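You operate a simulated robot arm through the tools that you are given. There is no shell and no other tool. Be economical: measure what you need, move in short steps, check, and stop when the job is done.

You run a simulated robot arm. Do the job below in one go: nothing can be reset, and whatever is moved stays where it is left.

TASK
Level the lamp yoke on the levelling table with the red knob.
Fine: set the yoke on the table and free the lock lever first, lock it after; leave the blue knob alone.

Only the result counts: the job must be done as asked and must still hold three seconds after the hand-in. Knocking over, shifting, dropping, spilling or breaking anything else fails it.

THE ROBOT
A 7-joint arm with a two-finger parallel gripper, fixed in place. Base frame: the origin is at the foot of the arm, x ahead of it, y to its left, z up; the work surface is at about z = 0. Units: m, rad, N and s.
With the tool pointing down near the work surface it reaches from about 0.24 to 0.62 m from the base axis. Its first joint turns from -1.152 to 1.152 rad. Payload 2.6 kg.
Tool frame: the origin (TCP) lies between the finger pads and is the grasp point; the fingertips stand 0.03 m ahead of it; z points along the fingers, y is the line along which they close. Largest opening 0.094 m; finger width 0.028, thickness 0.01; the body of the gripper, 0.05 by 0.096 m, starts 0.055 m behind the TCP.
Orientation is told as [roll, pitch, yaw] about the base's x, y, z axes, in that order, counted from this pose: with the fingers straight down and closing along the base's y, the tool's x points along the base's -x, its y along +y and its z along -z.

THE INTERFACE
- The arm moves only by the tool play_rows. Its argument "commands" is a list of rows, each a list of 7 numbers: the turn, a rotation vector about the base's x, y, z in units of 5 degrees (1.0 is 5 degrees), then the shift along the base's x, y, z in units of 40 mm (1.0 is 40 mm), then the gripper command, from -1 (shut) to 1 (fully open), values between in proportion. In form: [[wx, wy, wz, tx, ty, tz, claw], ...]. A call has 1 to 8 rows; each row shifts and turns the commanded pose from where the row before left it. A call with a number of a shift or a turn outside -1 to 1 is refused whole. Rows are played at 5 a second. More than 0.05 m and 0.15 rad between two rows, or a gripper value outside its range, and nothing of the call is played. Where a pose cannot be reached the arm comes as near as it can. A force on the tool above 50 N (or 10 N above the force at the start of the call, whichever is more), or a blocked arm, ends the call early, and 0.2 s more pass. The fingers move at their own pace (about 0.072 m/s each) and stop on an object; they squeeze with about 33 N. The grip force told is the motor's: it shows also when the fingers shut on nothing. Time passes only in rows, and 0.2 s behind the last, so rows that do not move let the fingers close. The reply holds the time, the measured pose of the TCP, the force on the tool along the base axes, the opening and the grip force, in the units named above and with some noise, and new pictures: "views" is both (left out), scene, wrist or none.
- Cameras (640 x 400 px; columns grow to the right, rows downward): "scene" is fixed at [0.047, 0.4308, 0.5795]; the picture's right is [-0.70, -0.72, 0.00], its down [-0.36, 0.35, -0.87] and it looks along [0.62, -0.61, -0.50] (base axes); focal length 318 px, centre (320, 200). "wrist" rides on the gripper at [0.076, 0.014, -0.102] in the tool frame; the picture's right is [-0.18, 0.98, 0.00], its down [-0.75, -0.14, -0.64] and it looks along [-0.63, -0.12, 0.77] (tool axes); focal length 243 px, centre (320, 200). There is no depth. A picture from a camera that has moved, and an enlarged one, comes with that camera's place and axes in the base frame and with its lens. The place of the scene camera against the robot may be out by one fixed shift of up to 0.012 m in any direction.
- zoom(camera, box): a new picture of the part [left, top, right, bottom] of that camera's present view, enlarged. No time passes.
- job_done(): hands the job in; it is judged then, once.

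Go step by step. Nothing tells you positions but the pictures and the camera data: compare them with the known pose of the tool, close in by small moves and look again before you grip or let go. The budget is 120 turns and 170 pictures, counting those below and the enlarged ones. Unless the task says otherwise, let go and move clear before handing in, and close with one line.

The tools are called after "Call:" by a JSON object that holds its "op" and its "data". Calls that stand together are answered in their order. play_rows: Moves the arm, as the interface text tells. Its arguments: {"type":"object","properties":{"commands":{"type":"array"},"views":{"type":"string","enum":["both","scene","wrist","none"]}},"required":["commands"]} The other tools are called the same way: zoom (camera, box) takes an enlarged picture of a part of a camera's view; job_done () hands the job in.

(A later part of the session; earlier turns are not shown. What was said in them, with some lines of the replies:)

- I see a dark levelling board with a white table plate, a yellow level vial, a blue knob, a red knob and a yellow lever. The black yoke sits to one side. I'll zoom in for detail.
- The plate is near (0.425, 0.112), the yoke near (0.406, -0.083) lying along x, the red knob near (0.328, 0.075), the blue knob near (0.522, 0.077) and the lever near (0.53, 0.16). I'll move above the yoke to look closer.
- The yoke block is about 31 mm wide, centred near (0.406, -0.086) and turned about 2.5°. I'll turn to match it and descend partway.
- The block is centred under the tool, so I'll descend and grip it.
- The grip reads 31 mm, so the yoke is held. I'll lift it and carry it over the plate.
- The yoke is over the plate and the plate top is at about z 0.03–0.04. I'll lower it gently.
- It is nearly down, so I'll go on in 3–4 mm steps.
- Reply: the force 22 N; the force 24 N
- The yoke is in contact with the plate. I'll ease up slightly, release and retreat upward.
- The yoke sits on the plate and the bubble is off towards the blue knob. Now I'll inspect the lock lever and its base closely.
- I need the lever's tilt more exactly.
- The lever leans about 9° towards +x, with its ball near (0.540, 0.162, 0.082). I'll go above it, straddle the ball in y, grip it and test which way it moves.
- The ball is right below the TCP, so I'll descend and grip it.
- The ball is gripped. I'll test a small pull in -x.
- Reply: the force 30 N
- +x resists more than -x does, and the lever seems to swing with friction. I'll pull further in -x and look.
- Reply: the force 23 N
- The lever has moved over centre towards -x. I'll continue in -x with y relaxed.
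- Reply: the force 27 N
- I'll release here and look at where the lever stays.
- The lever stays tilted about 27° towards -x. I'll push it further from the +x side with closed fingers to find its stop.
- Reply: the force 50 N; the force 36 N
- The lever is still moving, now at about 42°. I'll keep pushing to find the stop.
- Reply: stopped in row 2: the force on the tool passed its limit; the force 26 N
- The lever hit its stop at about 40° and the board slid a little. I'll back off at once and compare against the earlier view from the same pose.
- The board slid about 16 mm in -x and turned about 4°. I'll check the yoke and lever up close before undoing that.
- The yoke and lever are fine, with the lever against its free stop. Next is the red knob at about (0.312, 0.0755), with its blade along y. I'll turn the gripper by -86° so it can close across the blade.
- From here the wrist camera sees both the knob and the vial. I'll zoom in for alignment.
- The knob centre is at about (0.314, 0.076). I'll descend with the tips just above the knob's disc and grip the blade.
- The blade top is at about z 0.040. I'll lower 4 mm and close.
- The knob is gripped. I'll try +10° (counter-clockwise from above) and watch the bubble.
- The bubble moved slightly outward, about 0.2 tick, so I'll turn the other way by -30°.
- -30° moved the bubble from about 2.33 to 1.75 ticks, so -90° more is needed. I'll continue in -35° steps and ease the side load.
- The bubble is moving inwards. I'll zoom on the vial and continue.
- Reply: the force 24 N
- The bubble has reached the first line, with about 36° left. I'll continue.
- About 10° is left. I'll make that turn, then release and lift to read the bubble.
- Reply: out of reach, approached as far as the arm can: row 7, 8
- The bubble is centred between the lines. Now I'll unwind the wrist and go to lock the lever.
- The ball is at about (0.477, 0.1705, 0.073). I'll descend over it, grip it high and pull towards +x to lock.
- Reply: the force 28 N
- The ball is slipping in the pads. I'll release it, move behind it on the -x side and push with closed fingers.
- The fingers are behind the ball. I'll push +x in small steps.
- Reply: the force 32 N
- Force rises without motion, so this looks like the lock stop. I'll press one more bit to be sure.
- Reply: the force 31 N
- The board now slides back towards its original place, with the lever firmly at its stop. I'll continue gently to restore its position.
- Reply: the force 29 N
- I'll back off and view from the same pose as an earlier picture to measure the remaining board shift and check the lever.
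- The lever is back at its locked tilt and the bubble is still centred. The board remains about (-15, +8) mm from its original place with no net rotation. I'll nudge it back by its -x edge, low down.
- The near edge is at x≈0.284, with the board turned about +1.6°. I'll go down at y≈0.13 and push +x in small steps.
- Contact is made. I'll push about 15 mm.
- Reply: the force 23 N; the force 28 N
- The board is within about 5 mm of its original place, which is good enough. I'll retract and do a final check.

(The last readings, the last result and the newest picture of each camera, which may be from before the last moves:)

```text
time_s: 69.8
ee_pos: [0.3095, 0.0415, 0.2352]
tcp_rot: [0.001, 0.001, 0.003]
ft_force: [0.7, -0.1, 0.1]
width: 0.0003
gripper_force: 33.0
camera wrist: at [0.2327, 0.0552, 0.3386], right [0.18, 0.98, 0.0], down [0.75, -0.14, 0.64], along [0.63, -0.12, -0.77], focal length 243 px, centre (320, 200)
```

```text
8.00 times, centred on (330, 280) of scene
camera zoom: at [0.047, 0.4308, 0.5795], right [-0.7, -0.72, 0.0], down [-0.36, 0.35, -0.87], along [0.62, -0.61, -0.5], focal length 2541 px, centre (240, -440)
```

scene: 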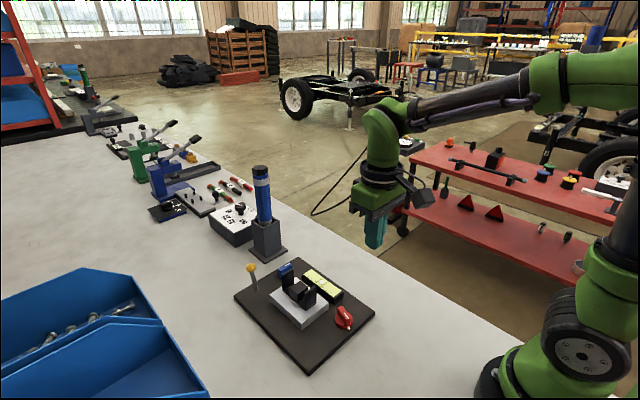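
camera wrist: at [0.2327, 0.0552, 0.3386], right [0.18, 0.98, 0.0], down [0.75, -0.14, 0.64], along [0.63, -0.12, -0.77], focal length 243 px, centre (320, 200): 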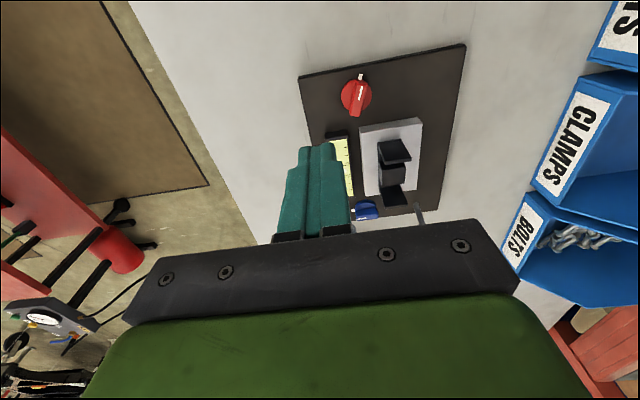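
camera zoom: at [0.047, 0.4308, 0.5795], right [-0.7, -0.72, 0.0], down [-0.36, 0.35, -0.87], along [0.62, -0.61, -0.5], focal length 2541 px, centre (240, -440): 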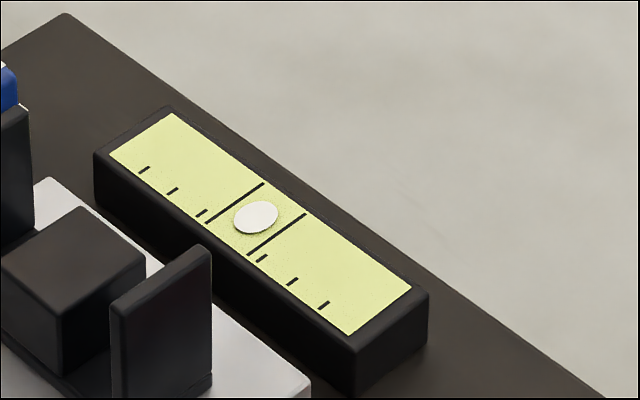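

The bubble is centred, the lever is back at its locked tilt, the yoke sits on the plate, the blue knob is untouched and the arm is clear. I'll hand it in.

Call:
{"op": "job_done", "data": {}}

```text
The job is handed in.
```

The yoke is on the table and levelled with the red knob: the bubble sits centred between the lines. The lever is locked again and the blue knob was not touched. While I was freeing the lever the board slid about 2 cm or a little more and turned slightly. I pushed it back to within about 5 mm of where it started, and it may still count as shifted.
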